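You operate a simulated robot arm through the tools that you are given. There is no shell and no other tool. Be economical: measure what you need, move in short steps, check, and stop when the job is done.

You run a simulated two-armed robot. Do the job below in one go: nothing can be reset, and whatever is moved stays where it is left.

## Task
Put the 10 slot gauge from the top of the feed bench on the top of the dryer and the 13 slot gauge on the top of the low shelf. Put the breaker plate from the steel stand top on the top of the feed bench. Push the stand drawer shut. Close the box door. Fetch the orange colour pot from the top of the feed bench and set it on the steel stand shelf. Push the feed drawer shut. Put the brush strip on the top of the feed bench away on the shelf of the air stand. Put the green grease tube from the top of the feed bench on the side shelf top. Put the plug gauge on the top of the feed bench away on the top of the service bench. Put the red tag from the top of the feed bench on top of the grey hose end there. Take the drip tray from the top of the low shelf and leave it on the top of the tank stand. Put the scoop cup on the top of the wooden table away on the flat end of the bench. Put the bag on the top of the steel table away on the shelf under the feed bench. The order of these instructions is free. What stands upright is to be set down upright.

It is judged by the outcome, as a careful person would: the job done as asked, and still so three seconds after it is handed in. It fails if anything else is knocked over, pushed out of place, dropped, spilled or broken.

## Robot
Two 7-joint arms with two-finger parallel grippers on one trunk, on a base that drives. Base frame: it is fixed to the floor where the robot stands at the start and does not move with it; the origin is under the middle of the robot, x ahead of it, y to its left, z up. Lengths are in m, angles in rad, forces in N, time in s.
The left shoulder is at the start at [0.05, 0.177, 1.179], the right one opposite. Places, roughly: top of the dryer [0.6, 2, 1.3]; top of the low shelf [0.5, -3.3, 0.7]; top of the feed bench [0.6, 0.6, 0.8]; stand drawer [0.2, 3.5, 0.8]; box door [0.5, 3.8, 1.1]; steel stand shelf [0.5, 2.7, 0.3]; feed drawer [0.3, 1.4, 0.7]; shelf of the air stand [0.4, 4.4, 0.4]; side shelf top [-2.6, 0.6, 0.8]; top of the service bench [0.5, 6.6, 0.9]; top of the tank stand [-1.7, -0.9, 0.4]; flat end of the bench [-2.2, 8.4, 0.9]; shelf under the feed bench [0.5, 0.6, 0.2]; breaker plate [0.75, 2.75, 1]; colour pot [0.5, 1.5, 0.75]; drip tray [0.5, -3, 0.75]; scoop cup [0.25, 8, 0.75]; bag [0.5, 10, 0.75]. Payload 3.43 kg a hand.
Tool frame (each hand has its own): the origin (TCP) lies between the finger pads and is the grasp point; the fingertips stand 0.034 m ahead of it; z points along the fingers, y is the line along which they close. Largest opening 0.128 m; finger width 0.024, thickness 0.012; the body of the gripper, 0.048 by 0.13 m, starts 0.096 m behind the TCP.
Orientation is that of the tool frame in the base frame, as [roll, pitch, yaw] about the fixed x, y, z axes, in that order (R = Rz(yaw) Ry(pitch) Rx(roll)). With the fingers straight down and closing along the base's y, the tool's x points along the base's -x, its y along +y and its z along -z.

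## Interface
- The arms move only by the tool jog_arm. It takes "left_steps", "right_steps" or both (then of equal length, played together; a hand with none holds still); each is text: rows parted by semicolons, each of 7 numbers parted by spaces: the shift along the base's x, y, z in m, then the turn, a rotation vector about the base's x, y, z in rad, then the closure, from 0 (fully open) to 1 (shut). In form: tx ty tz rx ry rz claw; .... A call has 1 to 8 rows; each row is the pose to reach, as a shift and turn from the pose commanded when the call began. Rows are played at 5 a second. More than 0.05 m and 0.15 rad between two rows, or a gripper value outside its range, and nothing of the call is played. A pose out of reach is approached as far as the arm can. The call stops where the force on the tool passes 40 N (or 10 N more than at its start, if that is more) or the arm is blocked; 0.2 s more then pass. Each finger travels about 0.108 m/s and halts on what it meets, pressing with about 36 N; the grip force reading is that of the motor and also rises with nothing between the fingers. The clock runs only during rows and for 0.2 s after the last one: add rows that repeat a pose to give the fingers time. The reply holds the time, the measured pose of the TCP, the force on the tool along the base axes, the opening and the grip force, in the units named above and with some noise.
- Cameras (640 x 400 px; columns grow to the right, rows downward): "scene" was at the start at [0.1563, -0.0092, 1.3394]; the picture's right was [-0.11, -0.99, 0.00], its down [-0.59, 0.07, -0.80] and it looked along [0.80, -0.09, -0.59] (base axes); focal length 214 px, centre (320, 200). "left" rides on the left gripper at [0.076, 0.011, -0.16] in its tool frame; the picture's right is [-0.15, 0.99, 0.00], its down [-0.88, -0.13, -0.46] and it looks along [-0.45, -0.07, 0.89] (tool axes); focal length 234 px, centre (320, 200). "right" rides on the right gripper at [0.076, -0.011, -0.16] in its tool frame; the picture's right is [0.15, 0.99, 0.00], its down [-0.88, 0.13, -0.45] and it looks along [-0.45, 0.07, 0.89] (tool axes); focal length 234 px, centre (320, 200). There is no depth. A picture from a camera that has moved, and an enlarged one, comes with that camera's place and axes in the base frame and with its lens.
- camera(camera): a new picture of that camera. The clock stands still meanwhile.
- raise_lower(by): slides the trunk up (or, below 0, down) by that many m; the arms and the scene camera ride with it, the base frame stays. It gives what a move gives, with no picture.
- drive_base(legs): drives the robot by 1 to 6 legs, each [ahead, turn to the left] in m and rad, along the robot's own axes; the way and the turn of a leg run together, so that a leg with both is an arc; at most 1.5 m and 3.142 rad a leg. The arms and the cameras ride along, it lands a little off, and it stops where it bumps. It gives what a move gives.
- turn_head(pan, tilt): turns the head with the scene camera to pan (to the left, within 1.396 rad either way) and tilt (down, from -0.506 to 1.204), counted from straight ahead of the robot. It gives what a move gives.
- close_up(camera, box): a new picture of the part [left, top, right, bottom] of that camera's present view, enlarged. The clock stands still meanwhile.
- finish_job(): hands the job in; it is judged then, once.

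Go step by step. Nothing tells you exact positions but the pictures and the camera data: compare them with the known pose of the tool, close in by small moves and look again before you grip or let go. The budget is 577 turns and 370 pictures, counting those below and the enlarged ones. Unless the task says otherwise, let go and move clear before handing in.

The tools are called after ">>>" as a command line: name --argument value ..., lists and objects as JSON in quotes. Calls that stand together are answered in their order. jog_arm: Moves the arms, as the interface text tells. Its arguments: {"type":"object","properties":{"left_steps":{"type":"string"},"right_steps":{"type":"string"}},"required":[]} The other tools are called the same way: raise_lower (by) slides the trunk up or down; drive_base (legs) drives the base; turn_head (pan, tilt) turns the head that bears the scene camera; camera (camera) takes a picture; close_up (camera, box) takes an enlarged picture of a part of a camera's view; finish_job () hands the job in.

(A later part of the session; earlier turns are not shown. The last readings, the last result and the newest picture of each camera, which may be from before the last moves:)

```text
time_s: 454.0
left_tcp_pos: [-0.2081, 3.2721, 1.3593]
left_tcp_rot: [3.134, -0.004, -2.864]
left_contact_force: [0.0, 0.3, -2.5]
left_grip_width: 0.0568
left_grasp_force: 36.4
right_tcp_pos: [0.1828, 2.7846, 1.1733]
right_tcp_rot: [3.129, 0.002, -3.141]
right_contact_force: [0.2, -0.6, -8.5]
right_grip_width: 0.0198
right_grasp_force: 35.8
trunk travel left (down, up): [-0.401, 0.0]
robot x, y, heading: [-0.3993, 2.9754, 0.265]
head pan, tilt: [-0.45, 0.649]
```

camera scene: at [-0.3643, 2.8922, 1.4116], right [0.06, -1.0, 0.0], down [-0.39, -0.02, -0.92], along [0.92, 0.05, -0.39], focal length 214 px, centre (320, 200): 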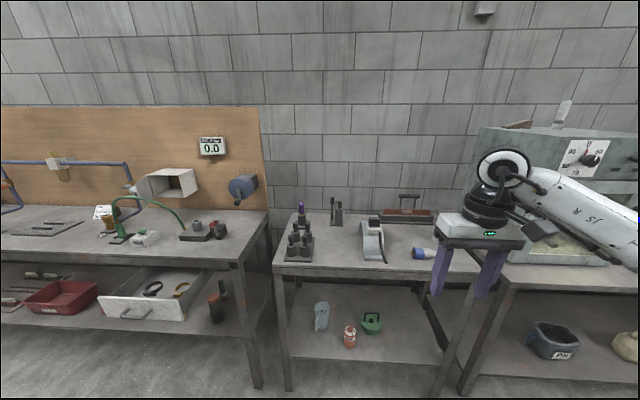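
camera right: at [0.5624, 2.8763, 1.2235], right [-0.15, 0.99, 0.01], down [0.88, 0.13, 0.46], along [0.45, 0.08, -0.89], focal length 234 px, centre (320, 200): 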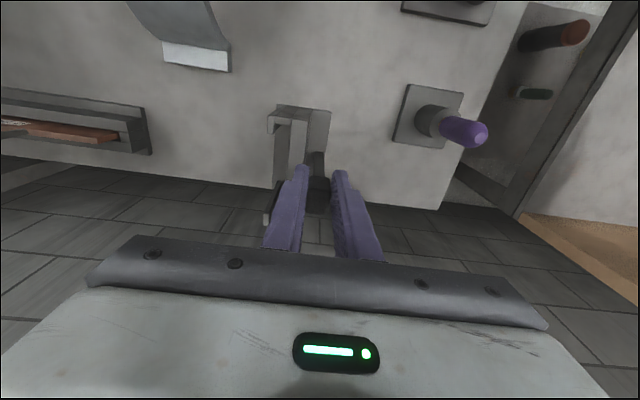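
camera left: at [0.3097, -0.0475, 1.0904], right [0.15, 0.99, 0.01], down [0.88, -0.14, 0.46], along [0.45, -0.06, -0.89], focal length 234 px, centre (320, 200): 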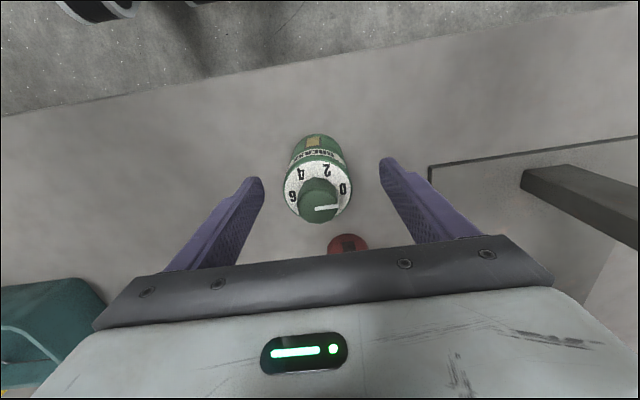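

>>> drive_base --legs '[[0, -1.836], [1.08, 0], [0, 1.9]]'

>>> turn_head --pan -0.35 --tilt 0.65

>>> camera --camera "scene"

```text
time_s: 468.4
left_tcp_pos: [-0.1974, 2.2227, 1.3585]
left_tcp_rot: [3.135, -0.004, -2.765]
left_contact_force: [-0.2, 0.3, -2.2]
left_grip_width: 0.0565
left_grasp_force: 35.6
right_tcp_pos: [0.2408, 1.7758, 1.1727]
right_tcp_rot: [3.133, 0.002, -3.042]
right_contact_force: [-0.4, 0.3, -8.8]
right_grip_width: 0.0197
right_grasp_force: 35.9
trunk travel left (down, up): [-0.401, 0.0]
robot x, y, heading: [-0.3551, 1.9066, 0.362]
head pan, tilt: [-0.45, 0.649]
```

```text
time_s: 469.0
left_tcp_pos: [-0.1972, 2.2217, 1.3591]
left_tcp_rot: [3.134, -0.003, -2.765]
left_contact_force: [-0.8, -0.2, -2.0]
left_grip_width: 0.0566
left_grasp_force: 36.0
right_tcp_pos: [0.24, 1.7752, 1.172]
right_tcp_rot: [3.133, 0.001, -3.043]
right_contact_force: [0.6, -0.3, -8.3]
right_grip_width: 0.0197
right_grasp_force: 35.4
trunk travel left (down, up): [-0.401, 0.0]
robot x, y, heading: [-0.3562, 1.9091, 0.36]
head pan, tilt: [-0.351, 0.649]
```

```text
215 pictures are left
camera scene: at [-0.2037, 1.9327, 1.389], right [0.01, -1.0, 0.0], down [-0.61, -0.01, -0.8], along [0.8, 0.01, -0.61], focal length 214 px, centre (320, 200)
```

scene: 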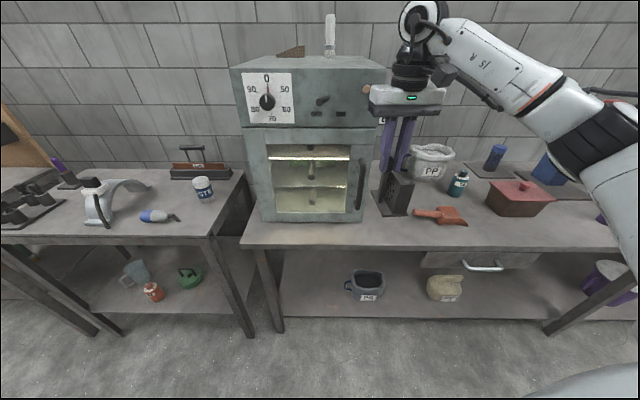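

I'll shift the hand away from the dryer toward -y, then drive in to the free patch at about (0.45,1.66).

>>> jog_arm --right_steps "0 -0.045 0 0 0 0 0.95; 0 -0.09 0 0 0 0 0.95; 0 -0.135 0 0 0 0 0.95; 0 -0.17 0 0 0 -0.05 0.95; 0 -0.17 0 0 0 -0.1 0.95"

>>> drive_base --legs '[[0.16, 0]]'

>>> camera --camera "scene"

>>> camera --camera "right"

```text
time_s: 470.2
left_tcp_pos: [-0.1976, 2.2221, 1.358]
left_tcp_rot: [3.135, -0.005, -2.764]
left_contact_force: [0.2, 0.8, -1.2]
left_grip_width: 0.0565
left_grasp_force: 35.8
right_tcp_pos: [0.239, 1.6049, 1.1709]
right_tcp_rot: [3.133, 0.003, 3.14]
right_contact_force: [-0.1, 0.9, -10.1]
right_grip_width: 0.0199
right_grasp_force: 36.1
trunk travel left (down, up): [-0.401, 0.0]
robot x, y, heading: [-0.3556, 1.9067, 0.365]
head pan, tilt: [-0.351, 0.649]
```

```text
time_s: 471.6
left_tcp_pos: [-0.0481, 2.2792, 1.3595]
left_tcp_rot: [3.134, -0.003, -2.765]
left_contact_force: [0.3, 0.1, -0.9]
left_grip_width: 0.0566
left_grasp_force: 36.3
right_tcp_pos: [0.3898, 1.6616, 1.1707]
right_tcp_rot: [3.132, 0.003, 3.141]
right_contact_force: [0.6, 0.1, -9.1]
right_grip_width: 0.0198
right_grasp_force: 35.7
trunk travel left (down, up): [-0.401, 0.0]
robot x, y, heading: [-0.2062, 1.9638, 0.365]
head pan, tilt: [-0.351, 0.649]
```

```text
214 pictures are left
camera scene: at [-0.0534, 1.9894, 1.3889], right [0.01, -1.0, 0.0], down [-0.61, -0.01, -0.8], along [0.8, 0.01, -0.61], focal length 214 px, centre (320, 200)
```

scene: 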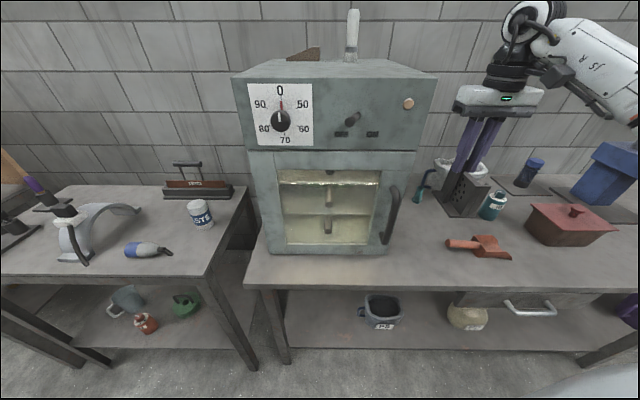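

```text
213 pictures are left
camera right: at [0.3131, 1.651, 1.3312], right [-0.14, 0.99, 0.01], down [0.88, 0.12, 0.46], along [0.45, 0.07, -0.89], focal length 234 px, centre (320, 200)
```

right: 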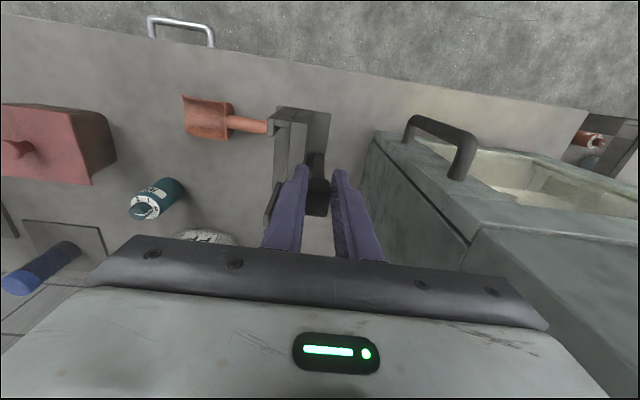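

Clear spot between the scoop handle and the dryer. I'll move to (0.455,1.68) and lower.

>>> jog_arm --right_steps "0.03 0.008 -0.02 0 0 0 0.95; 0.065 0.018 -0.04 0 0 0 0.95; 0.065 0.018 -0.08 0 0 0 0.95; 0.065 0.018 -0.12 0 0 0 0.95; 0.065 0.018 -0.16 0 0 0 0.95; 0.065 0.018 -0.185 0 0 0 0.95; 0.065 0.018 -0.195 0 0 0 0.95"

>>> camera --camera "right"

```text
time_s: 473.2
left_tcp_pos: [-0.0486, 2.2788, 1.3596]
left_tcp_rot: [3.135, -0.003, -2.765]
left_contact_force: [0.1, -0.6, -1.6]
left_grip_width: 0.0564
left_grasp_force: 36.3
right_tcp_pos: [0.4542, 1.6808, 0.9763]
right_tcp_rot: [3.134, 0.001, 3.141]
right_contact_force: [0.1, 0.0, -10.2]
right_grip_width: 0.0199
right_grasp_force: 35.9
trunk travel left (down, up): [-0.401, 0.0]
robot x, y, heading: [-0.2036, 1.9689, 0.363]
head pan, tilt: [-0.351, 0.649]
```

```text
212 pictures are left
camera right: at [0.3767, 1.6695, 1.137], right [-0.14, 0.99, 0.01], down [0.88, 0.12, 0.46], along [0.45, 0.07, -0.89], focal length 234 px, centre (320, 200)
```

right: 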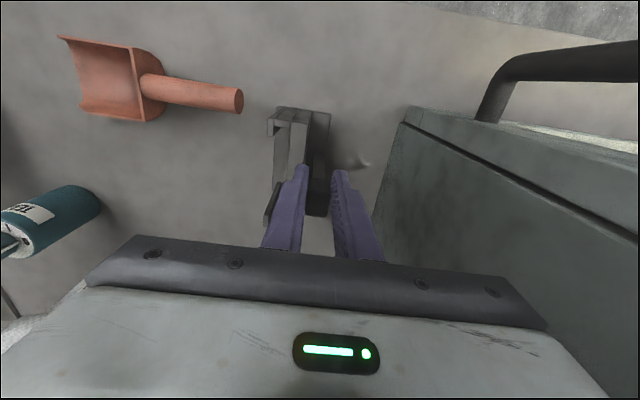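

>>> jog_arm --right_steps "0 0 -0.005 0 0 0 0.95; 0 0 -0.009 0 0 0 0.95; 0 0 -0.013 0 0 0 0.95"

```text
time_s: 474.1
left_tcp_pos: [-0.0471, 2.2789, 1.3584]
left_tcp_rot: [3.134, -0.003, -2.765]
left_contact_force: [0.6, 0.3, -1.9]
left_grip_width: 0.0564
left_grasp_force: 35.8
right_tcp_pos: [0.4531, 1.6795, 0.9631]
right_tcp_rot: [3.132, 0.002, 3.139]
right_contact_force: [-0.2, 0.3, -9.7]
right_grip_width: 0.0194
right_grasp_force: 35.8
trunk travel left (down, up): [-0.401, 0.0]
robot x, y, heading: [-0.2085, 1.9639, 0.363]
head pan, tilt: [-0.351, 0.649]
```

>>> jog_arm --right_steps "0 0 -0.004 0 0 0 0.95; 0 0 -0.008 0 0 0 0.95; 0 0 -0.012 0 0 0 0.95; 0 0 -0.016 0 0 0 0.95"

```text
time_s: 475.1
left_tcp_pos: [-0.052, 2.2805, 1.36]
left_tcp_rot: [3.137, 0.001, -2.764]
left_contact_force: [-0.7, -0.2, -1.6]
left_grip_width: 0.0565
left_grasp_force: 36.5
right_tcp_pos: [0.4537, 1.6816, 0.9535]
right_tcp_rot: [3.131, 0.015, 3.137]
right_contact_force: [1.6, 0.4, 31.2]
right_grip_width: 0.0196
right_grasp_force: 35.8
trunk travel left (down, up): [-0.401, 0.0]
robot x, y, heading: [-0.2037, 1.9644, 0.363]
head pan, tilt: [-0.351, 0.649]
```

>>> jog_arm --right_steps "0 0 0.004 0 0.01 0 0.95; 0 0 0.004 0 0.01 0 0.75; 0 0 0.004 0 0.01 0 0.65; 0 0 0.03 0 0.01 0 0.65; 0 0 0.07 0 0.01 0 0.6; 0 0 0.11 0 0.01 0 0.6; -0.02 0 0.15 0 0.01 0 0.6"

>>> camera --camera "right"

```text
time_s: 476.6
left_tcp_pos: [-0.0499, 2.2791, 1.36]
left_tcp_rot: [3.135, -0.002, -2.766]
left_contact_force: [-1.1, -0.2, -1.6]
left_grip_width: 0.0564
left_grasp_force: 36.2
right_tcp_pos: [0.4307, 1.6811, 1.0998]
right_tcp_rot: [3.132, -0.008, 3.139]
right_contact_force: [-0.8, 0.4, 0.2]
right_grip_width: 0.0512
right_grasp_force: 0.0
trunk travel left (down, up): [-0.401, 0.0]
robot x, y, heading: [-0.2087, 1.9617, 0.364]
head pan, tilt: [-0.351, 0.649]
```

```text
211 pictures are left
camera right: at [0.3553, 1.67, 1.2597], right [-0.14, 0.99, 0.01], down [0.88, 0.12, 0.45], along [0.45, 0.07, -0.89], focal length 234 px, centre (320, 200)
```

right: 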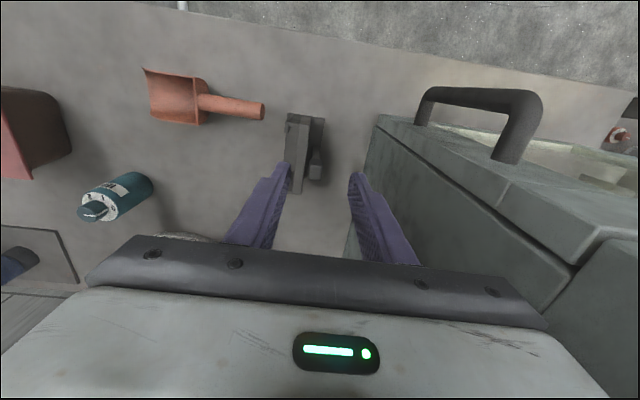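

>>> close_up --camera "right" --box '[260, 90, 370, 210]'

```text
3.33 times, centred on (315, 150) of right
camera zoom: at [0.3553, 1.67, 1.2597], right [-0.14, 0.99, 0.01], down [0.88, 0.12, 0.45], along [0.45, 0.07, -0.89], focal length 781 px, centre (337, 367)
```

zoom: 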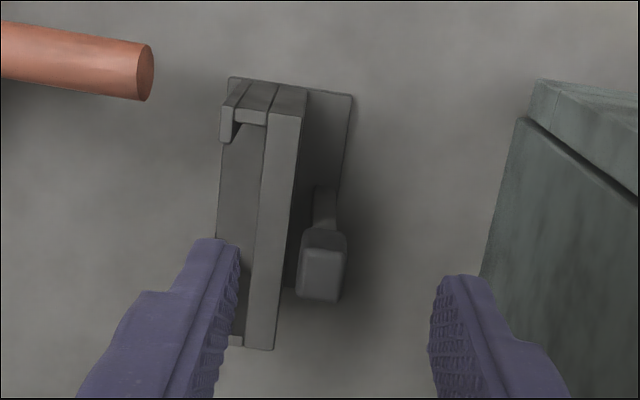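

The breaker plate stands on the feed bench. Next the 10 gauge: I'll back off and drive to its spot near y≈0.

>>> drive_base --legs '[[-0.25, 0], [0, -1.935], [0.9, 0], [0.9, 0], [0, 1.571], [0.3, 0]]'

>>> turn_head --pan -0.2 --tilt 0.65

>>> camera --camera "scene"

```text
time_s: 497.3
left_tcp_pos: [0.085, 0.2844, 1.3593]
left_tcp_rot: [3.136, -0.004, 3.132]
left_contact_force: [-0.1, -0.2, -1.9]
left_grip_width: 0.0565
left_grasp_force: 36.1
right_tcp_pos: [0.3043, -0.4511, 1.0984]
right_tcp_rot: [3.133, -0.008, 2.749]
right_contact_force: [-0.1, 0.8, -0.5]
right_grip_width: 0.0511
right_grasp_force: 0.1
trunk travel left (down, up): [-0.401, 0.0]
robot x, y, heading: [-0.1844, 0.0562, -0.026]
head pan, tilt: [-0.351, 0.649]
```

```text
time_s: 498.0
left_tcp_pos: [0.0848, 0.2851, 1.3585]
left_tcp_rot: [3.135, -0.002, 3.13]
left_contact_force: [-0.4, 0.0, -1.6]
left_grip_width: 0.0567
left_grasp_force: 35.9
right_tcp_pos: [0.3025, -0.4514, 1.0979]
right_tcp_rot: [3.133, -0.006, 2.749]
right_contact_force: [0.4, -0.2, -0.3]
right_grip_width: 0.0513
right_grasp_force: 0.1
trunk travel left (down, up): [-0.401, 0.0]
robot x, y, heading: [-0.1849, 0.0506, -0.032]
head pan, tilt: [-0.201, 0.649]
```

```text
209 pictures are left
camera scene: at [-0.0273, 0.0323, 1.3892], right [-0.23, -0.97, 0.0], down [-0.59, 0.14, -0.8], along [0.78, -0.18, -0.6], focal length 214 px, centre (320, 200)
```

scene: 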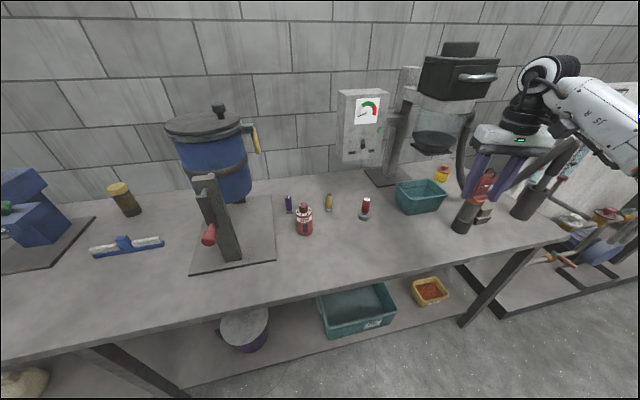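

>>> jog_arm --right_steps "-0.02 0.045 0.0 0 0 0.08 0.5; -0.02 0.09 0.0 0 0 0.16 0.5; -0.02 0.135 0.0 0 0 0.24 0.5; -0.02 0.18 0.0 0 0 0.32 0.5; -0.02 0.22 0.0 0 0 0.39 0.5; -0.02 0.25 0 0 0 0.39 0.5"

>>> drive_base --legs '[[0.2, 0.03]]'

>>> camera --camera "right"

```text
time_s: 499.4
left_tcp_pos: [0.0845, 0.2859, 1.3584]
left_tcp_rot: [3.135, -0.001, 3.13]
left_contact_force: [0.2, 0.0, -2.5]
left_grip_width: 0.0566
left_grasp_force: 36.5
right_tcp_pos: [0.2813, -0.2007, 1.0971]
right_tcp_rot: [3.133, -0.007, 3.14]
right_contact_force: [-0.3, 0.4, 0.8]
right_grip_width: 0.0636
right_grasp_force: 0.0
trunk travel left (down, up): [-0.401, 0.0]
robot x, y, heading: [-0.1834, 0.0542, -0.026]
head pan, tilt: [-0.201, 0.649]
```

```text
time_s: 501.0
left_tcp_pos: [0.275, 0.2918, 1.359]
left_tcp_rot: [3.135, -0.001, -3.123]
left_contact_force: [0.2, 0.3, -0.6]
left_grip_width: 0.0563
left_grasp_force: 36.0
right_tcp_pos: [0.4883, -0.1888, 1.0978]
right_tcp_rot: [3.132, -0.007, -3.111]
right_contact_force: [0.5, -0.5, -0.1]
right_grip_width: 0.0641
right_grasp_force: 0.0
trunk travel left (down, up): [-0.401, 0.0]
robot x, y, heading: [0.0184, 0.0531, 0.001]
head pan, tilt: [-0.201, 0.649]
```

```text
208 pictures are left
camera right: at [0.4129, -0.2018, 1.2574], right [-0.18, 0.98, 0.01], down [0.88, 0.15, 0.45], along [0.44, 0.09, -0.89], focal length 234 px, centre (320, 200)
```

right: 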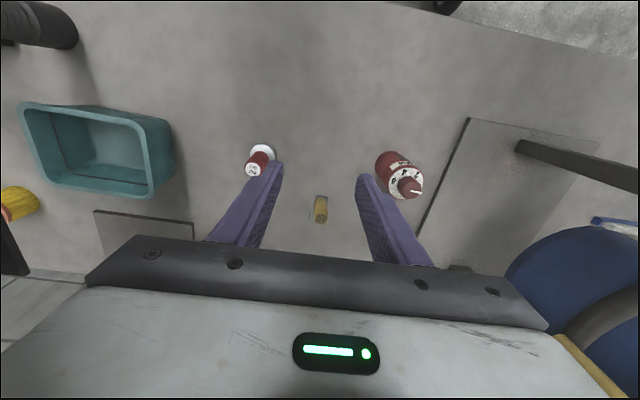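

>>> jog_arm --right_steps "0.03 0.01 -0.02 0 0 -0.03 0.5; 0.06 0.02 -0.05 0 0 -0.03 0.5; 0.09 0.03 -0.08 0 0 -0.03 0.5; 0.12 0.03 -0.1 0 0 -0.03 0.5"

>>> close_up --camera "right" --box '[230, 80, 410, 210]'

```text
time_s: 502.0
left_tcp_pos: [0.2767, 0.2903, 1.3595]
left_tcp_rot: [3.136, -0.002, -3.122]
left_contact_force: [-0.6, -0.8, -1.2]
left_grip_width: 0.0571
left_grasp_force: 36.0
right_tcp_pos: [0.6073, -0.1579, 0.9993]
right_tcp_rot: [3.134, -0.007, 3.141]
right_contact_force: [-0.2, -1.2, 0.1]
right_grip_width: 0.064
right_grasp_force: 0.1
trunk travel left (down, up): [-0.401, 0.0]
robot x, y, heading: [0.0214, 0.051, 0.006]
head pan, tilt: [-0.201, 0.649]
```

```text
3.08 times, centred on (320, 145) of right
camera zoom: at [0.5322, -0.1691, 1.1594], right [-0.15, 0.99, 0.01], down [0.88, 0.13, 0.45], along [0.44, 0.07, -0.89], focal length 720 px, centre (320, 369)
```

zoom: 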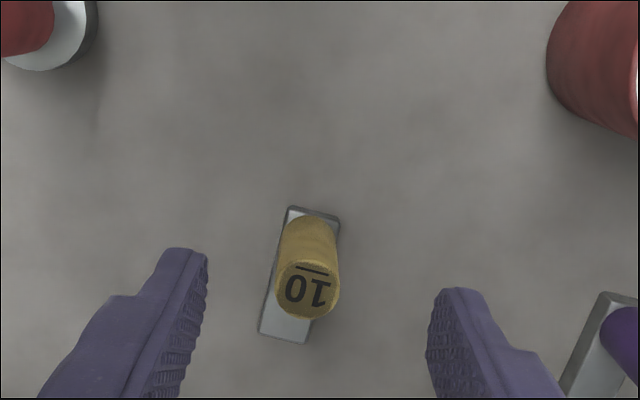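

Handle centre at (0.628,-0.158). Descend and grip.

>>> jog_arm --right_steps "0.012 0 -0.03 0 0 0 0.5; 0.021 0 -0.07 0 0 0 0.5; 0.021 0 -0.1 0 0 0 0.5; 0.021 0 -0.122 0 0 0 0.5; 0.021 0 -0.122 0 0 0 0.75; 0.021 0 -0.122 0 0 0 0.9; 0.021 0 -0.122 0 0 0 0.9"

>>> camera --camera "right"

```text
time_s: 503.6
left_tcp_pos: [0.2759, 0.2923, 1.3588]
left_tcp_rot: [3.133, -0.002, -3.122]
left_contact_force: [0.0, -1.0, -1.5]
left_grip_width: 0.0566
left_grasp_force: 35.8
right_tcp_pos: [0.6289, -0.1592, 0.876]
right_tcp_rot: [3.132, -0.007, -3.141]
right_contact_force: [-0.6, 0.0, 0.6]
right_grip_width: 0.0247
right_grasp_force: 36.1
trunk travel left (down, up): [-0.401, 0.0]
robot x, y, heading: [0.015, 0.0493, 0.005]
head pan, tilt: [-0.201, 0.649]
```

```text
206 pictures are left
camera right: at [0.5533, -0.1712, 1.0369], right [-0.15, 0.99, 0.01], down [0.88, 0.13, 0.45], along [0.44, 0.07, -0.89], focal length 234 px, centre (320, 200)
```

right: 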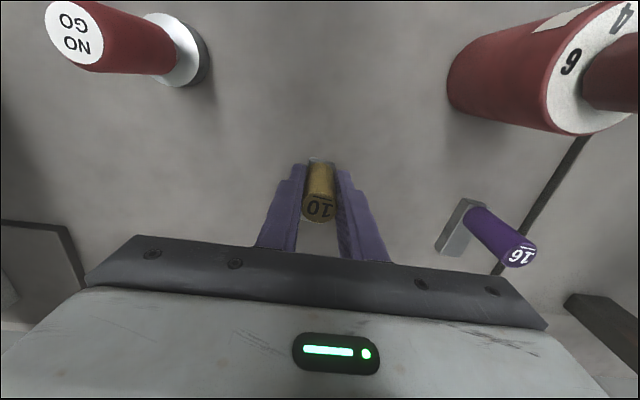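

Gripped the 10 gauge. Lift and back off, then drive to the dryer.

>>> jog_arm --right_steps "0 0 0.045 0 0 0 0.9; 0 0 0.09 0 0 0 0.9; 0 0 0.135 0 0 0 0.9; -0.03 0 0.17 0 0 0 0.9; -0.07 -0.01 0.2 0 0 0 0.9; -0.11 -0.02 0.23 0 0 0 0.9; -0.15 -0.03 0.26 0 0 0 0.9"

>>> drive_base --legs '[[-0.42, 0], [0, 1.566], [1.1, 0], [0.98, 0], [0, -1.571]]'

>>> turn_head --pan -0.1 --tilt 0.3

>>> camera --camera "scene"

```text
refused: row 5 steps farther than a row can; nothing moved
```

```text
time_s: 523.9
left_tcp_pos: [-0.1087, 2.3693, 1.3593]
left_tcp_rot: [3.135, -0.002, 3.111]
left_contact_force: [-0.3, 1.2, -2.1]
left_grip_width: 0.0565
left_grasp_force: 36.8
right_tcp_pos: [0.2229, 1.9006, 0.8769]
right_tcp_rot: [3.135, -0.007, 3.094]
right_contact_force: [0.0, -0.4, -0.1]
right_grip_width: 0.0248
right_grasp_force: 36.2
trunk travel left (down, up): [-0.401, 0.0]
robot x, y, heading: [-0.3759, 2.1413, -0.044]
head pan, tilt: [-0.201, 0.649]
```

```text
time_s: 524.7
left_tcp_pos: [-0.1085, 2.3698, 1.3582]
left_tcp_rot: [3.135, -0.004, 3.113]
left_contact_force: [0.1, -0.4, -2.1]
left_grip_width: 0.0565
left_grasp_force: 35.9
right_tcp_pos: [0.2231, 1.901, 0.8777]
right_tcp_rot: [3.132, -0.006, 3.094]
right_contact_force: [-1.1, -0.4, -0.2]
right_grip_width: 0.0248
right_grasp_force: 36.2
trunk travel left (down, up): [-0.401, 0.0]
robot x, y, heading: [-0.3804, 2.141, -0.048]
head pan, tilt: [-0.099, 0.3]
```

```text
205 pictures are left
camera scene: at [-0.2166, 2.126, 1.4208], right [-0.14, -0.99, 0.0], down [-0.29, 0.04, -0.95], along [0.95, -0.14, -0.3], focal length 214 px, centre (320, 200)
```

scene: 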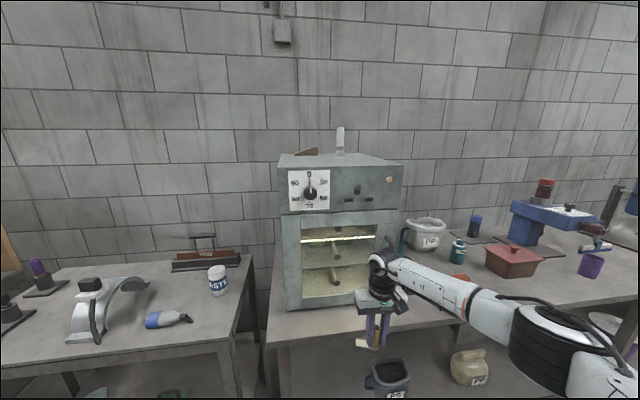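

The lift was refused and I drove with the hand low — luckily nothing seems hit. From now on I'll not chain drives after arm moves. Let me check the gauge in hand, then raise it.

>>> jog_arm --right_steps "0 0 0.045 0 0 0 0.9; 0 0 0.09 0 0 0 0.9; 0 0 0.135 0 0 0 0.9; 0 0 0.18 0 0 0 0.9; 0 0 0.225 0 0 0 0.9; 0 0 0.27 0 0 0 0.9; 0 0 0.315 0 0 0 0.9; 0 0 0.36 0 0 0 0.9"

>>> camera --camera "right"

>>> camera --camera "scene"

```text
time_s: 526.5
left_tcp_pos: [-0.1088, 2.371, 1.3599]
left_tcp_rot: [3.136, -0.002, 3.11]
left_contact_force: [-0.1, -0.2, -0.6]
left_grip_width: 0.0565
left_grasp_force: 35.7
right_tcp_pos: [0.2206, 1.9045, 1.2353]
right_tcp_rot: [3.134, -0.008, 3.098]
right_contact_force: [-0.6, 0.9, -0.8]
right_grip_width: 0.0248
right_grasp_force: 35.9
trunk travel left (down, up): [-0.401, 0.0]
robot x, y, heading: [-0.3791, 2.1416, -0.043]
head pan, tilt: [-0.099, 0.3]
```

```text
204 pictures are left
camera right: at [0.1439, 1.8963, 1.3956], right [-0.1, 0.99, 0.01], down [0.89, 0.09, 0.45], along [0.45, 0.05, -0.89], focal length 234 px, centre (320, 200)
```

right: 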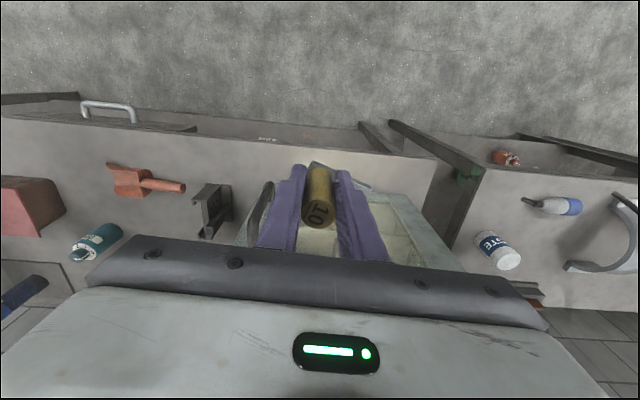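

```text
203 pictures are left
camera scene: at [-0.2174, 2.128, 1.421], right [-0.14, -0.99, 0.0], down [-0.29, 0.04, -0.96], along [0.95, -0.14, -0.29], focal length 214 px, centre (320, 200)
```

scene: 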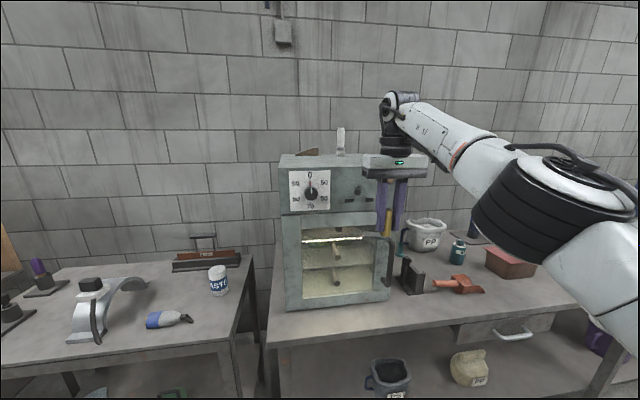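

>>> close_up --camera "scene" --box '[260, 110, 440, 220]'

```text
3.56 times, centred on (350, 165) of scene
camera zoom: at [-0.2174, 2.128, 1.421], right [-0.14, -0.99, 0.0], down [-0.29, 0.04, -0.96], along [0.95, -0.14, -0.29], focal length 763 px, centre (213, 324)
```

zoom: 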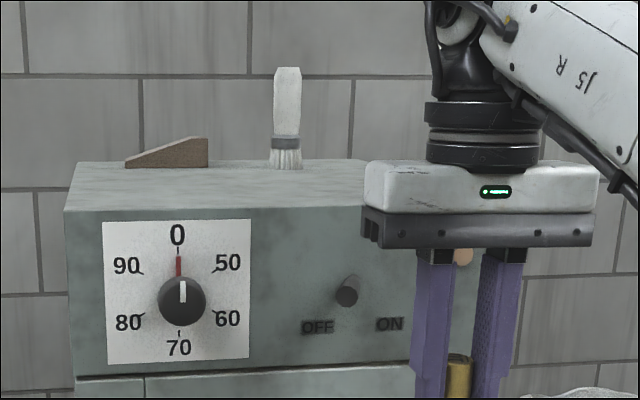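

The dryer's top is at z≈1.327 with its front half free. I'll pull the hand back and raise it above that height.

>>> jog_arm --right_steps "-0.04 0 0.02 0 0 0 0.9; -0.08 0 0.04 0 0 0 0.9; -0.12 0 0.06 0 0 0 0.9; -0.16 0 0.09 0 0 0 0.9; -0.18 0 0.13 0 0 0 0.9; -0.19 0 0.17 0 0 0 0.9; -0.19 0 0.19 0 0 0 0.9"

```text
time_s: 528.1
left_tcp_pos: [-0.1088, 2.3694, 1.3595]
left_tcp_rot: [3.136, -0.002, 3.113]
left_contact_force: [0.4, 0.0, -1.5]
left_grip_width: 0.0565
left_grasp_force: 36.0
right_tcp_pos: [0.0282, 1.9031, 1.4202]
right_tcp_rot: [3.131, -0.002, 3.095]
right_contact_force: [0.3, -1.0, -1.3]
right_grip_width: 0.0248
right_grasp_force: 35.6
right hand out of reach, approached as far as the arm can: row 7
trunk travel left (down, up): [-0.401, 0.0]
robot x, y, heading: [-0.3752, 2.1429, -0.047]
head pan, tilt: [-0.099, 0.3]
```

Reached 1.42. Now drive 0.42 m forward to bring the gauge over the dryer top.

>>> drive_base --legs '[[0.42, 0.02]]'

>>> camera --camera "right"

>>> camera --camera "scene"

```text
time_s: 530.7
left_tcp_pos: [0.3095, 2.3589, 1.3586]
left_tcp_rot: [3.138, -0.002, 3.134]
left_contact_force: [1.0, 0.9, -1.8]
left_grip_width: 0.0565
left_grasp_force: 36.2
right_tcp_pos: [0.4554, 1.8955, 1.4185]
right_tcp_rot: [3.131, -0.004, 3.114]
right_contact_force: [1.5, 1.2, -2.3]
right_grip_width: 0.0246
right_grasp_force: 36.1
trunk travel left (down, up): [-0.401, 0.0]
robot x, y, heading: [0.0453, 2.1255, -0.025]
head pan, tilt: [-0.099, 0.3]
```

```text
201 pictures are left
camera right: at [0.3798, 1.8872, 1.5795], right [-0.12, 0.99, 0.01], down [0.89, 0.1, 0.45], along [0.45, 0.06, -0.89], focal length 234 px, centre (320, 200)
```

right: 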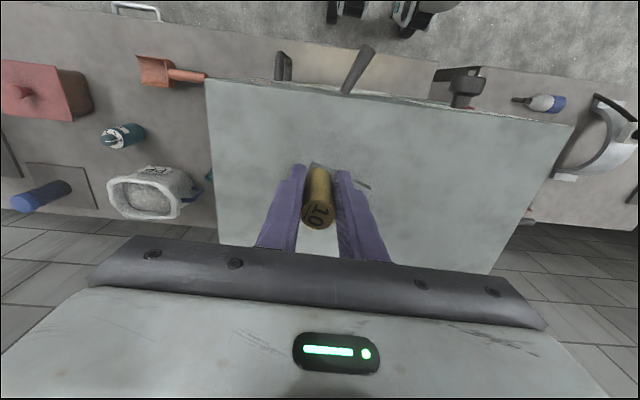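

```text
200 pictures are left
camera scene: at [0.206, 2.1106, 1.4206], right [-0.13, -0.99, 0.0], down [-0.29, 0.04, -0.95], along [0.95, -0.12, -0.3], focal length 214 px, centre (320, 200)
```

scene: 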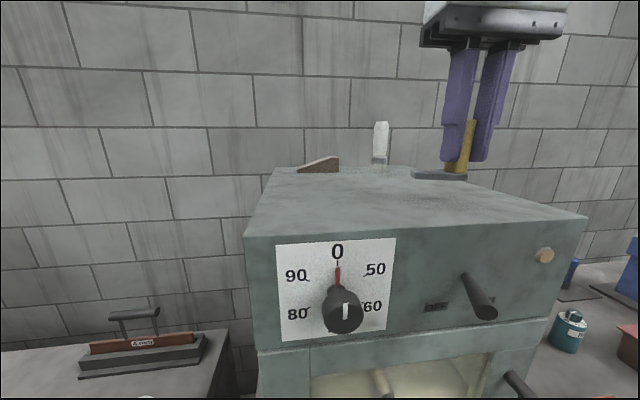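

It's over the top surface. Lower gently to contact.

>>> jog_arm --right_steps "0 0 -0.015 0 0 0 0.9; 0 0 -0.025 0 0 0 0.9; 0 0 -0.032 0 0 0 0.9; 0 0 -0.038 0 0 0 0.9"

```text
time_s: 531.7
left_tcp_pos: [0.3062, 2.3602, 1.358]
left_tcp_rot: [3.137, 0.001, 3.133]
left_contact_force: [0.3, -0.2, -2.0]
left_grip_width: 0.0565
left_grasp_force: 35.9
right_tcp_pos: [0.4525, 1.8972, 1.3862]
right_tcp_rot: [3.129, 0.007, 3.113]
right_contact_force: [3.7, -4.4, 37.8]
right_grip_width: 0.0247
right_grasp_force: 36.3
trunk travel left (down, up): [-0.401, 0.0]
robot x, y, heading: [0.0388, 2.1228, -0.029]
head pan, tilt: [-0.099, 0.3]
```

>>> jog_arm --right_steps "0 0 0.005 0 0.01 0 0.9; 0 0 0.005 0 0.01 0 0.75; 0 0 0.005 0 0.01 0 0.65; 0 0 0.02 0 0.01 0 0.6; -0.01 0 0.04 0 0.01 0 0.6; -0.03 0 0.05 0 0.01 0 0.6; -0.06 0 0.06 0 0.01 0 0.6"

>>> camera --camera "scene"

```text
time_s: 533.3
left_tcp_pos: [0.3087, 2.3601, 1.3584]
left_tcp_rot: [3.138, 0.0, 3.132]
left_contact_force: [0.0, 0.8, -1.7]
left_grip_width: 0.0561
left_grasp_force: 36.0
right_tcp_pos: [0.4003, 1.8981, 1.4303]
right_tcp_rot: [3.131, -0.01, 3.114]
right_contact_force: [-0.1, -0.1, 0.0]
right_grip_width: 0.0513
right_grasp_force: 0.0
right hand out of reach, approached as far as the arm can: row 6, 7
trunk travel left (down, up): [-0.401, 0.0]
robot x, y, heading: [0.0419, 2.1301, -0.029]
head pan, tilt: [-0.099, 0.3]
```

```text
199 pictures are left
camera scene: at [0.2037, 2.111, 1.421], right [-0.13, -0.99, 0.0], down [-0.29, 0.04, -0.96], along [0.95, -0.12, -0.29], focal length 214 px, centre (320, 200)
```

scene: 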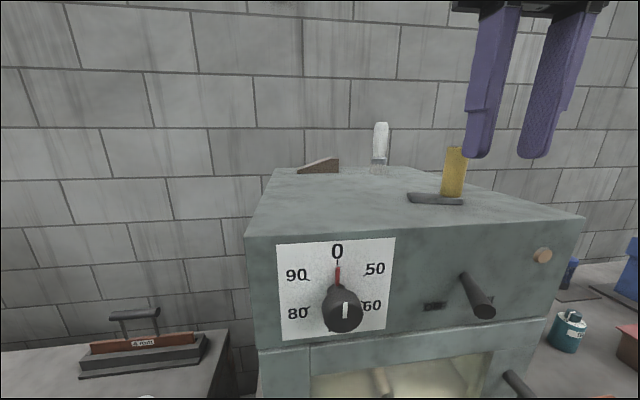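

The 10 gauge stands on the dryer. Back off now and go to the brush strip.

>>> drive_base --legs '[[-0.42, 0], [0, -1.54], [1.25, 0], [0, 1.571], [0.2, 0]]'

>>> turn_head --pan -0.3 --tilt 0.65

>>> camera --camera "scene"

```text
time_s: 550.6
left_tcp_pos: [0.1098, 1.1386, 1.3573]
left_tcp_rot: [3.138, 0.0, -3.087]
left_contact_force: [-0.2, 0.3, -1.2]
left_grip_width: 0.0564
left_grasp_force: 36.3
right_tcp_pos: [0.2315, 0.6847, 1.43]
right_tcp_rot: [3.132, -0.011, -3.107]
right_contact_force: [-0.4, -0.1, 0.2]
right_grip_width: 0.0512
right_grasp_force: 0.1
trunk travel left (down, up): [-0.401, 0.0]
robot x, y, heading: [-0.1418, 0.8904, 0.036]
head pan, tilt: [-0.099, 0.3]
```

```text
time_s: 551.4
left_tcp_pos: [0.1097, 1.1385, 1.358]
left_tcp_rot: [3.137, 0.001, -3.087]
left_contact_force: [0.1, -0.5, -1.3]
left_grip_width: 0.0564
left_grasp_force: 35.6
right_tcp_pos: [0.2299, 0.6848, 1.4311]
right_tcp_rot: [3.13, -0.011, -3.107]
right_contact_force: [0.5, 0.0, 0.4]
right_grip_width: 0.0512
right_grasp_force: 0.1
trunk travel left (down, up): [-0.401, 0.0]
robot x, y, heading: [-0.144, 0.8851, 0.029]
head pan, tilt: [-0.3, 0.649]
```

```text
198 pictures are left
camera scene: at [0.0117, 0.8679, 1.3892], right [-0.26, -0.96, 0.0], down [-0.58, 0.16, -0.8], along [0.77, -0.21, -0.6], focal length 214 px, centre (320, 200)
```

scene: 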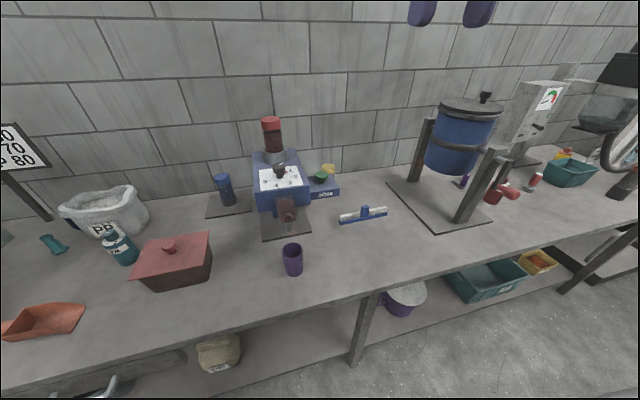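

>>> close_up --camera "scene" --box '[310, 180, 430, 250]'

>>> close_up --camera "scene" --box '[0, 180, 160, 300]'

```text
5.33 times, centred on (370, 215) of scene
camera zoom: at [0.0117, 0.8679, 1.3892], right [-0.26, -0.96, 0.0], down [-0.58, 0.16, -0.8], along [0.77, -0.21, -0.6], focal length 1144 px, centre (53, 120)
```

zoom: 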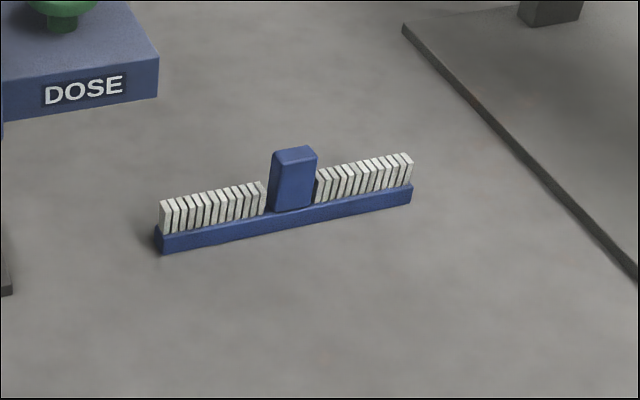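

```text
3.33 times, centred on (80, 240) of scene
camera zoom: at [0.0117, 0.8679, 1.3892], right [-0.26, -0.96, 0.0], down [-0.58, 0.16, -0.8], along [0.77, -0.21, -0.6], focal length 715 px, centre (1120, 67)
```

zoom: 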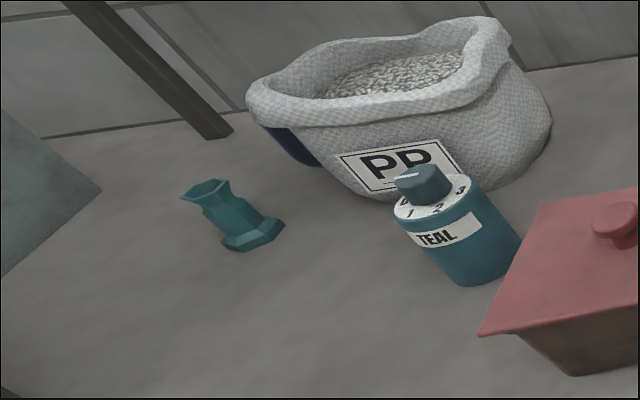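

The brush strip lies along y with a blue grip block in its middle at about (0.58,0.533). I'll drive a bit closer, tilt the hand to about 0.42 and come over it.

>>> drive_base --legs '[[0.11, 0]]'

>>> jog_arm --right_steps "0.02 -0.02 -0.04 0 -0.05 0 0.5; 0.04 -0.04 -0.08 0 -0.1 0 0.5; 0.05 -0.06 -0.12 0 -0.16 0 0.5; 0.06 -0.08 -0.16 0 -0.22 0 0.5; 0.07 -0.1 -0.2 0 -0.28 0 0.5; 0.08 -0.12 -0.24 0 -0.34 0 0.5; 0.09 -0.14 -0.28 0 -0.4 0 0.5; 0.1 -0.15 -0.32 0 -0.42 0 0.5"

>>> camera --camera "right"

```text
time_s: 552.6
left_tcp_pos: [0.2189, 1.1431, 1.357]
left_tcp_rot: [3.137, 0.001, -3.086]
left_contact_force: [0.7, 0.4, -1.6]
left_grip_width: 0.0569
left_grasp_force: 36.1
right_tcp_pos: [0.3393, 0.6883, 1.4314]
right_tcp_rot: [3.131, -0.01, -3.108]
right_contact_force: [0.1, 0.4, 0.0]
right_grip_width: 0.051
right_grasp_force: 0.0
trunk travel left (down, up): [-0.401, 0.0]
robot x, y, heading: [-0.0317, 0.8922, 0.032]
head pan, tilt: [-0.3, 0.649]
```

```text
time_s: 554.4
left_tcp_pos: [0.2192, 1.1419, 1.3572]
left_tcp_rot: [3.136, -0.001, -3.087]
left_contact_force: [0.8, 1.2, -2.3]
left_grip_width: 0.0567
left_grasp_force: 35.7
right_tcp_pos: [0.4397, 0.5362, 1.1114]
right_tcp_rot: [-3.134, 0.411, -3.104]
right_contact_force: [0.8, 0.3, -0.6]
right_grip_width: 0.0641
right_grasp_force: 0.0
trunk travel left (down, up): [-0.401, 0.0]
robot x, y, heading: [-0.0338, 0.893, 0.036]
head pan, tilt: [-0.3, 0.649]
```

```text
195 pictures are left
camera right: at [0.3061, 0.5228, 1.2273], right [-0.17, 0.98, -0.06], down [0.62, 0.16, 0.77], along [0.77, 0.09, -0.64], focal length 234 px, centre (320, 200)
```

right: 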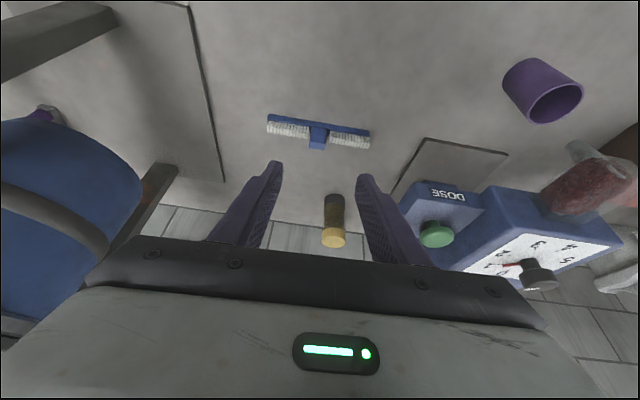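

Block centre (0.575,0.541), top z≈0.882, bristles up to 0.857. I'll slide in along the tilted axis so the tips stay just above the bristles.

>>> jog_arm --right_steps "0.03 0.003 -0.03 0 0 0 0.5; 0.06 0.005 -0.07 0 0 0 0.5; 0.08 0.005 -0.11 0 0 0 0.5; 0.095 0.005 -0.145 0 0 0 0.5; 0.11 0.005 -0.18 0 0 0 0.5"

>>> camera --camera "right"

```text
time_s: 555.6
left_tcp_pos: [0.219, 1.1429, 1.3568]
left_tcp_rot: [3.139, 0.001, -3.087]
left_contact_force: [0.3, -0.1, -2.4]
left_grip_width: 0.0562
left_grasp_force: 36.3
right_tcp_pos: [0.5501, 0.5442, 0.9302]
right_tcp_rot: [-3.136, 0.407, -3.103]
right_contact_force: [0.0, -0.9, 0.7]
right_grip_width: 0.064
right_grasp_force: 0.2
trunk travel left (down, up): [-0.401, 0.0]
robot x, y, heading: [-0.0333, 0.8923, 0.033]
head pan, tilt: [-0.3, 0.649]
```

```text
194 pictures are left
camera right: at [0.4169, 0.5305, 1.0475], right [-0.17, 0.98, -0.06], down [0.62, 0.16, 0.77], along [0.76, 0.09, -0.64], focal length 234 px, centre (320, 200)
```

right: 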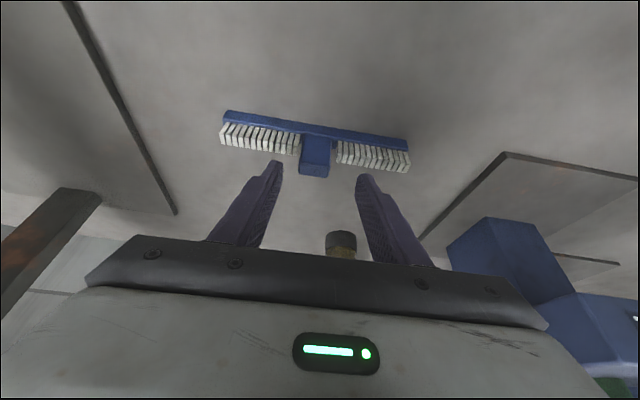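

>>> jog_arm --right_steps "0.01 -0.003 -0.018 0 0 0 0.5; 0.017 -0.003 -0.033 0 0 0 0.5; 0.017 -0.003 -0.033 0 0 0 0.7; 0.017 -0.003 -0.033 0 0 0 0.85; 0.017 -0.003 -0.033 0 0 0 0.85"

>>> camera --camera "right"

```text
time_s: 556.8
left_tcp_pos: [0.2177, 1.1431, 1.3585]
left_tcp_rot: [3.139, 0.001, -3.087]
left_contact_force: [0.1, 0.4, -1.7]
left_grip_width: 0.0562
left_grasp_force: 36.2
right_tcp_pos: [0.5665, 0.5406, 0.8991]
right_tcp_rot: [-3.137, 0.411, -3.103]
right_contact_force: [0.8, -0.2, -0.4]
right_grip_width: 0.0293
right_grasp_force: 36.1
trunk travel left (down, up): [-0.401, 0.0]
robot x, y, heading: [-0.0322, 0.8904, 0.031]
head pan, tilt: [-0.3, 0.649]
```

```text
193 pictures are left
camera right: at [0.4323, 0.5273, 1.0151], right [-0.17, 0.98, -0.06], down [0.62, 0.16, 0.77], along [0.77, 0.09, -0.64], focal length 234 px, centre (320, 200)
```

right: 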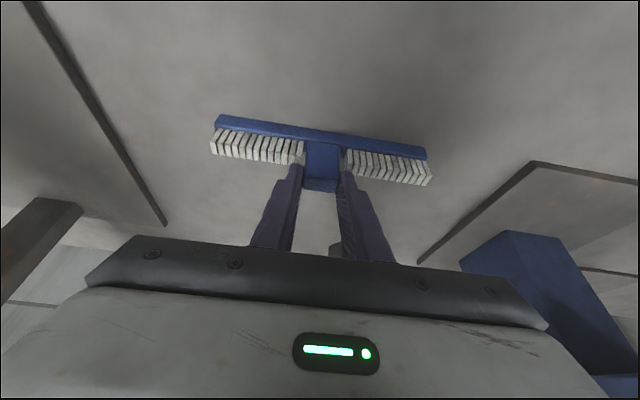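

Gripped the block (2.9 cm). Lift it.

>>> jog_arm --right_steps "0 0 0.02 0 0 0 0.85; 0 0 0.06 0 0 0 0.85; 0 0 0.1 0 0 0 0.85; -0.02 0 0.14 0 0 0 0.85; -0.05 0.0 0.17 0 0 0 0.85; -0.08 0.01 0.2 0 0 0 0.85; -0.11 0.02 0.22 0 0 0 0.85; -0.14 0.03 0.24 0 0 0 0.85"

>>> camera --camera "right"

```text
time_s: 558.6
left_tcp_pos: [0.2185, 1.1431, 1.3581]
left_tcp_rot: [3.139, 0.001, -3.087]
left_contact_force: [0.0, 1.0, -2.5]
left_grip_width: 0.0567
left_grasp_force: 36.0
right_tcp_pos: [0.4267, 0.5713, 1.1366]
right_tcp_rot: [-3.138, 0.412, -3.103]
right_contact_force: [0.6, 0.7, 0.0]
right_grip_width: 0.0291
right_grasp_force: 35.4
trunk travel left (down, up): [-0.401, 0.0]
robot x, y, heading: [-0.0336, 0.8913, 0.033]
head pan, tilt: [-0.3, 0.649]
```

```text
192 pictures are left
camera right: at [0.2931, 0.5574, 1.2544], right [-0.17, 0.98, -0.06], down [0.62, 0.16, 0.77], along [0.77, 0.09, -0.64], focal length 234 px, centre (320, 200)
```

right: 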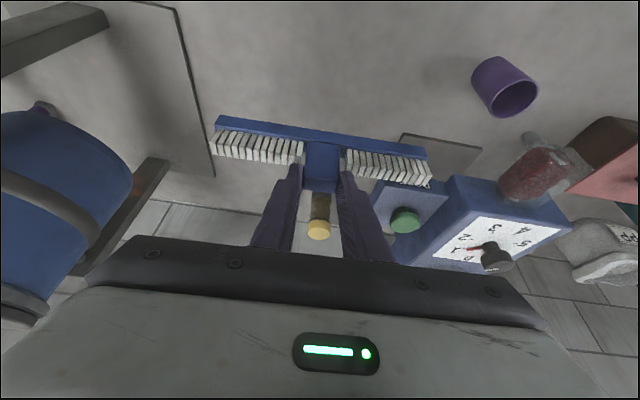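

Now drive north to the air stand (y≈4.4).

>>> drive_base --legs '[[-0.45, 0], [0, 1.54], [1.2, 0], [1.2, 0], [0.95, 0], [0, -1.571]]'

>>> turn_head --pan 0 --tilt 0.5

>>> camera --camera "scene"

```text
time_s: 584.9
left_tcp_pos: [-0.2536, 4.4998, 1.358]
left_tcp_rot: [3.137, -0.001, -3.099]
left_contact_force: [-0.1, -1.2, -1.5]
left_grip_width: 0.0567
left_grasp_force: 35.6
right_tcp_pos: [-0.0502, 3.9251, 1.1368]
right_tcp_rot: [-3.137, 0.411, -3.115]
right_contact_force: [-0.4, -0.1, -1.7]
right_grip_width: 0.0293
right_grasp_force: 35.8
trunk travel left (down, up): [-0.401, 0.0]
robot x, y, heading: [-0.5072, 4.2517, 0.024]
head pan, tilt: [-0.3, 0.649]
```

```text
time_s: 585.7
left_tcp_pos: [-0.2532, 4.4999, 1.3576]
left_tcp_rot: [3.139, 0.0, -3.098]
left_contact_force: [-0.1, -0.1, -2.3]
left_grip_width: 0.0567
left_grasp_force: 36.3
right_tcp_pos: [-0.0511, 3.925, 1.1367]
right_tcp_rot: [-3.137, 0.409, -3.113]
right_contact_force: [0.0, -0.1, -1.4]
right_grip_width: 0.0293
right_grasp_force: 35.9
trunk travel left (down, up): [-0.401, 0.0]
robot x, y, heading: [-0.5062, 4.2501, 0.019]
head pan, tilt: [0.0, 0.499]
```

```text
191 pictures are left
camera scene: at [-0.3464, 4.255, 1.4025], right [0.02, -1.0, 0.0], down [-0.48, -0.01, -0.88], along [0.88, 0.02, -0.48], focal length 214 px, centre (320, 200)
```

scene: 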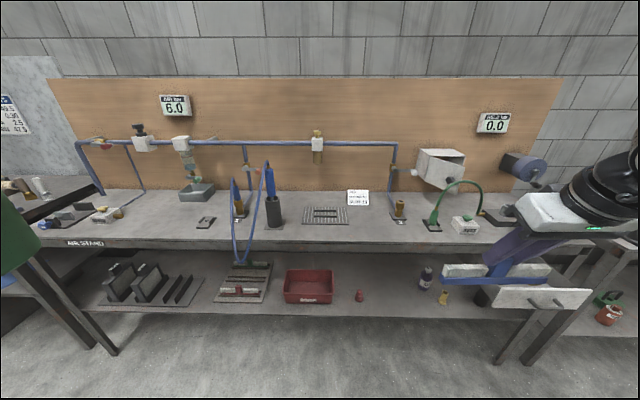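

The drawer sticks out where my forearm would be, so I'll set the brush temporarily on the air stand's top, shut the drawer and the box door with the free hand, then put the brush on the shelf. Driving in to (0.35,3.93).

>>> drive_base --legs '[[0.39, 0.0]]'

>>> turn_head --pan -0.4 --tilt 0.6

>>> camera --camera "scene"

>>> camera --camera "right"

```text
time_s: 588.1
left_tcp_pos: [0.1314, 4.5064, 1.3577]
left_tcp_rot: [3.14, 0.0, -3.101]
left_contact_force: [-0.4, 0.2, -1.6]
left_grip_width: 0.0565
left_grasp_force: 35.9
right_tcp_pos: [0.3317, 3.932, 1.1379]
right_tcp_rot: [-3.138, 0.407, -3.117]
right_contact_force: [-0.2, 0.4, -0.8]
right_grip_width: 0.0291
right_grasp_force: 35.7
trunk travel left (down, up): [-0.401, 0.0]
robot x, y, heading: [-0.1236, 4.2601, 0.019]
head pan, tilt: [0.0, 0.499]
```

```text
time_s: 589.0
left_tcp_pos: [0.1307, 4.5068, 1.3579]
left_tcp_rot: [3.137, -0.001, -3.102]
left_contact_force: [-0.9, -0.8, -1.3]
left_grip_width: 0.056
left_grasp_force: 36.6
right_tcp_pos: [0.3316, 3.9323, 1.1372]
right_tcp_rot: [-3.136, 0.408, -3.117]
right_contact_force: [-1.2, -0.6, -0.3]
right_grip_width: 0.0294
right_grasp_force: 36.2
trunk travel left (down, up): [-0.401, 0.0]
robot x, y, heading: [-0.1206, 4.258, 0.022]
head pan, tilt: [-0.4, 0.6]
```

```text
190 pictures are left
camera scene: at [0.0282, 4.2284, 1.3934], right [-0.37, -0.93, 0.0], down [-0.53, 0.21, -0.83], along [0.77, -0.3, -0.56], focal length 214 px, centre (320, 200)
```

scene: 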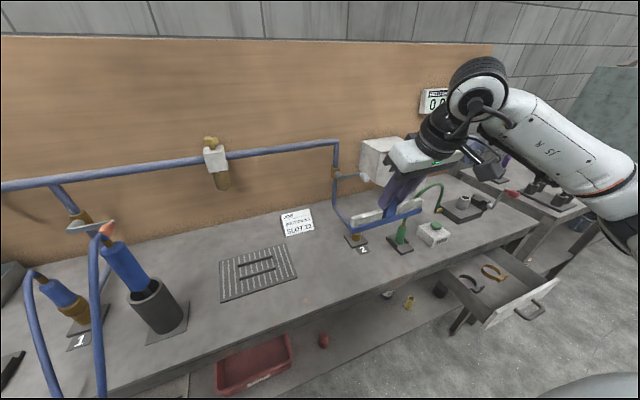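

```text
189 pictures are left
camera right: at [0.1982, 3.9205, 1.2539], right [-0.16, 0.99, -0.06], down [0.62, 0.15, 0.77], along [0.77, 0.08, -0.64], focal length 234 px, centre (320, 200)
```

right: 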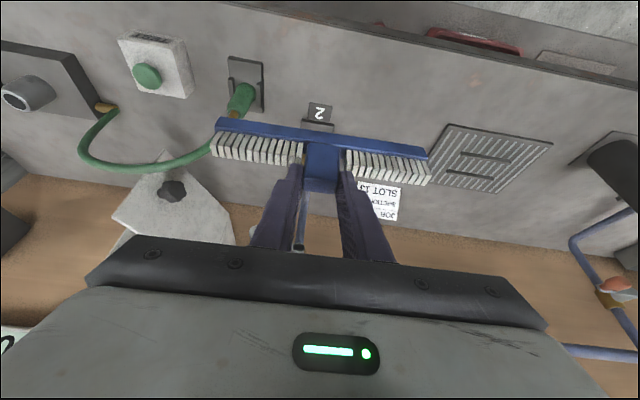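

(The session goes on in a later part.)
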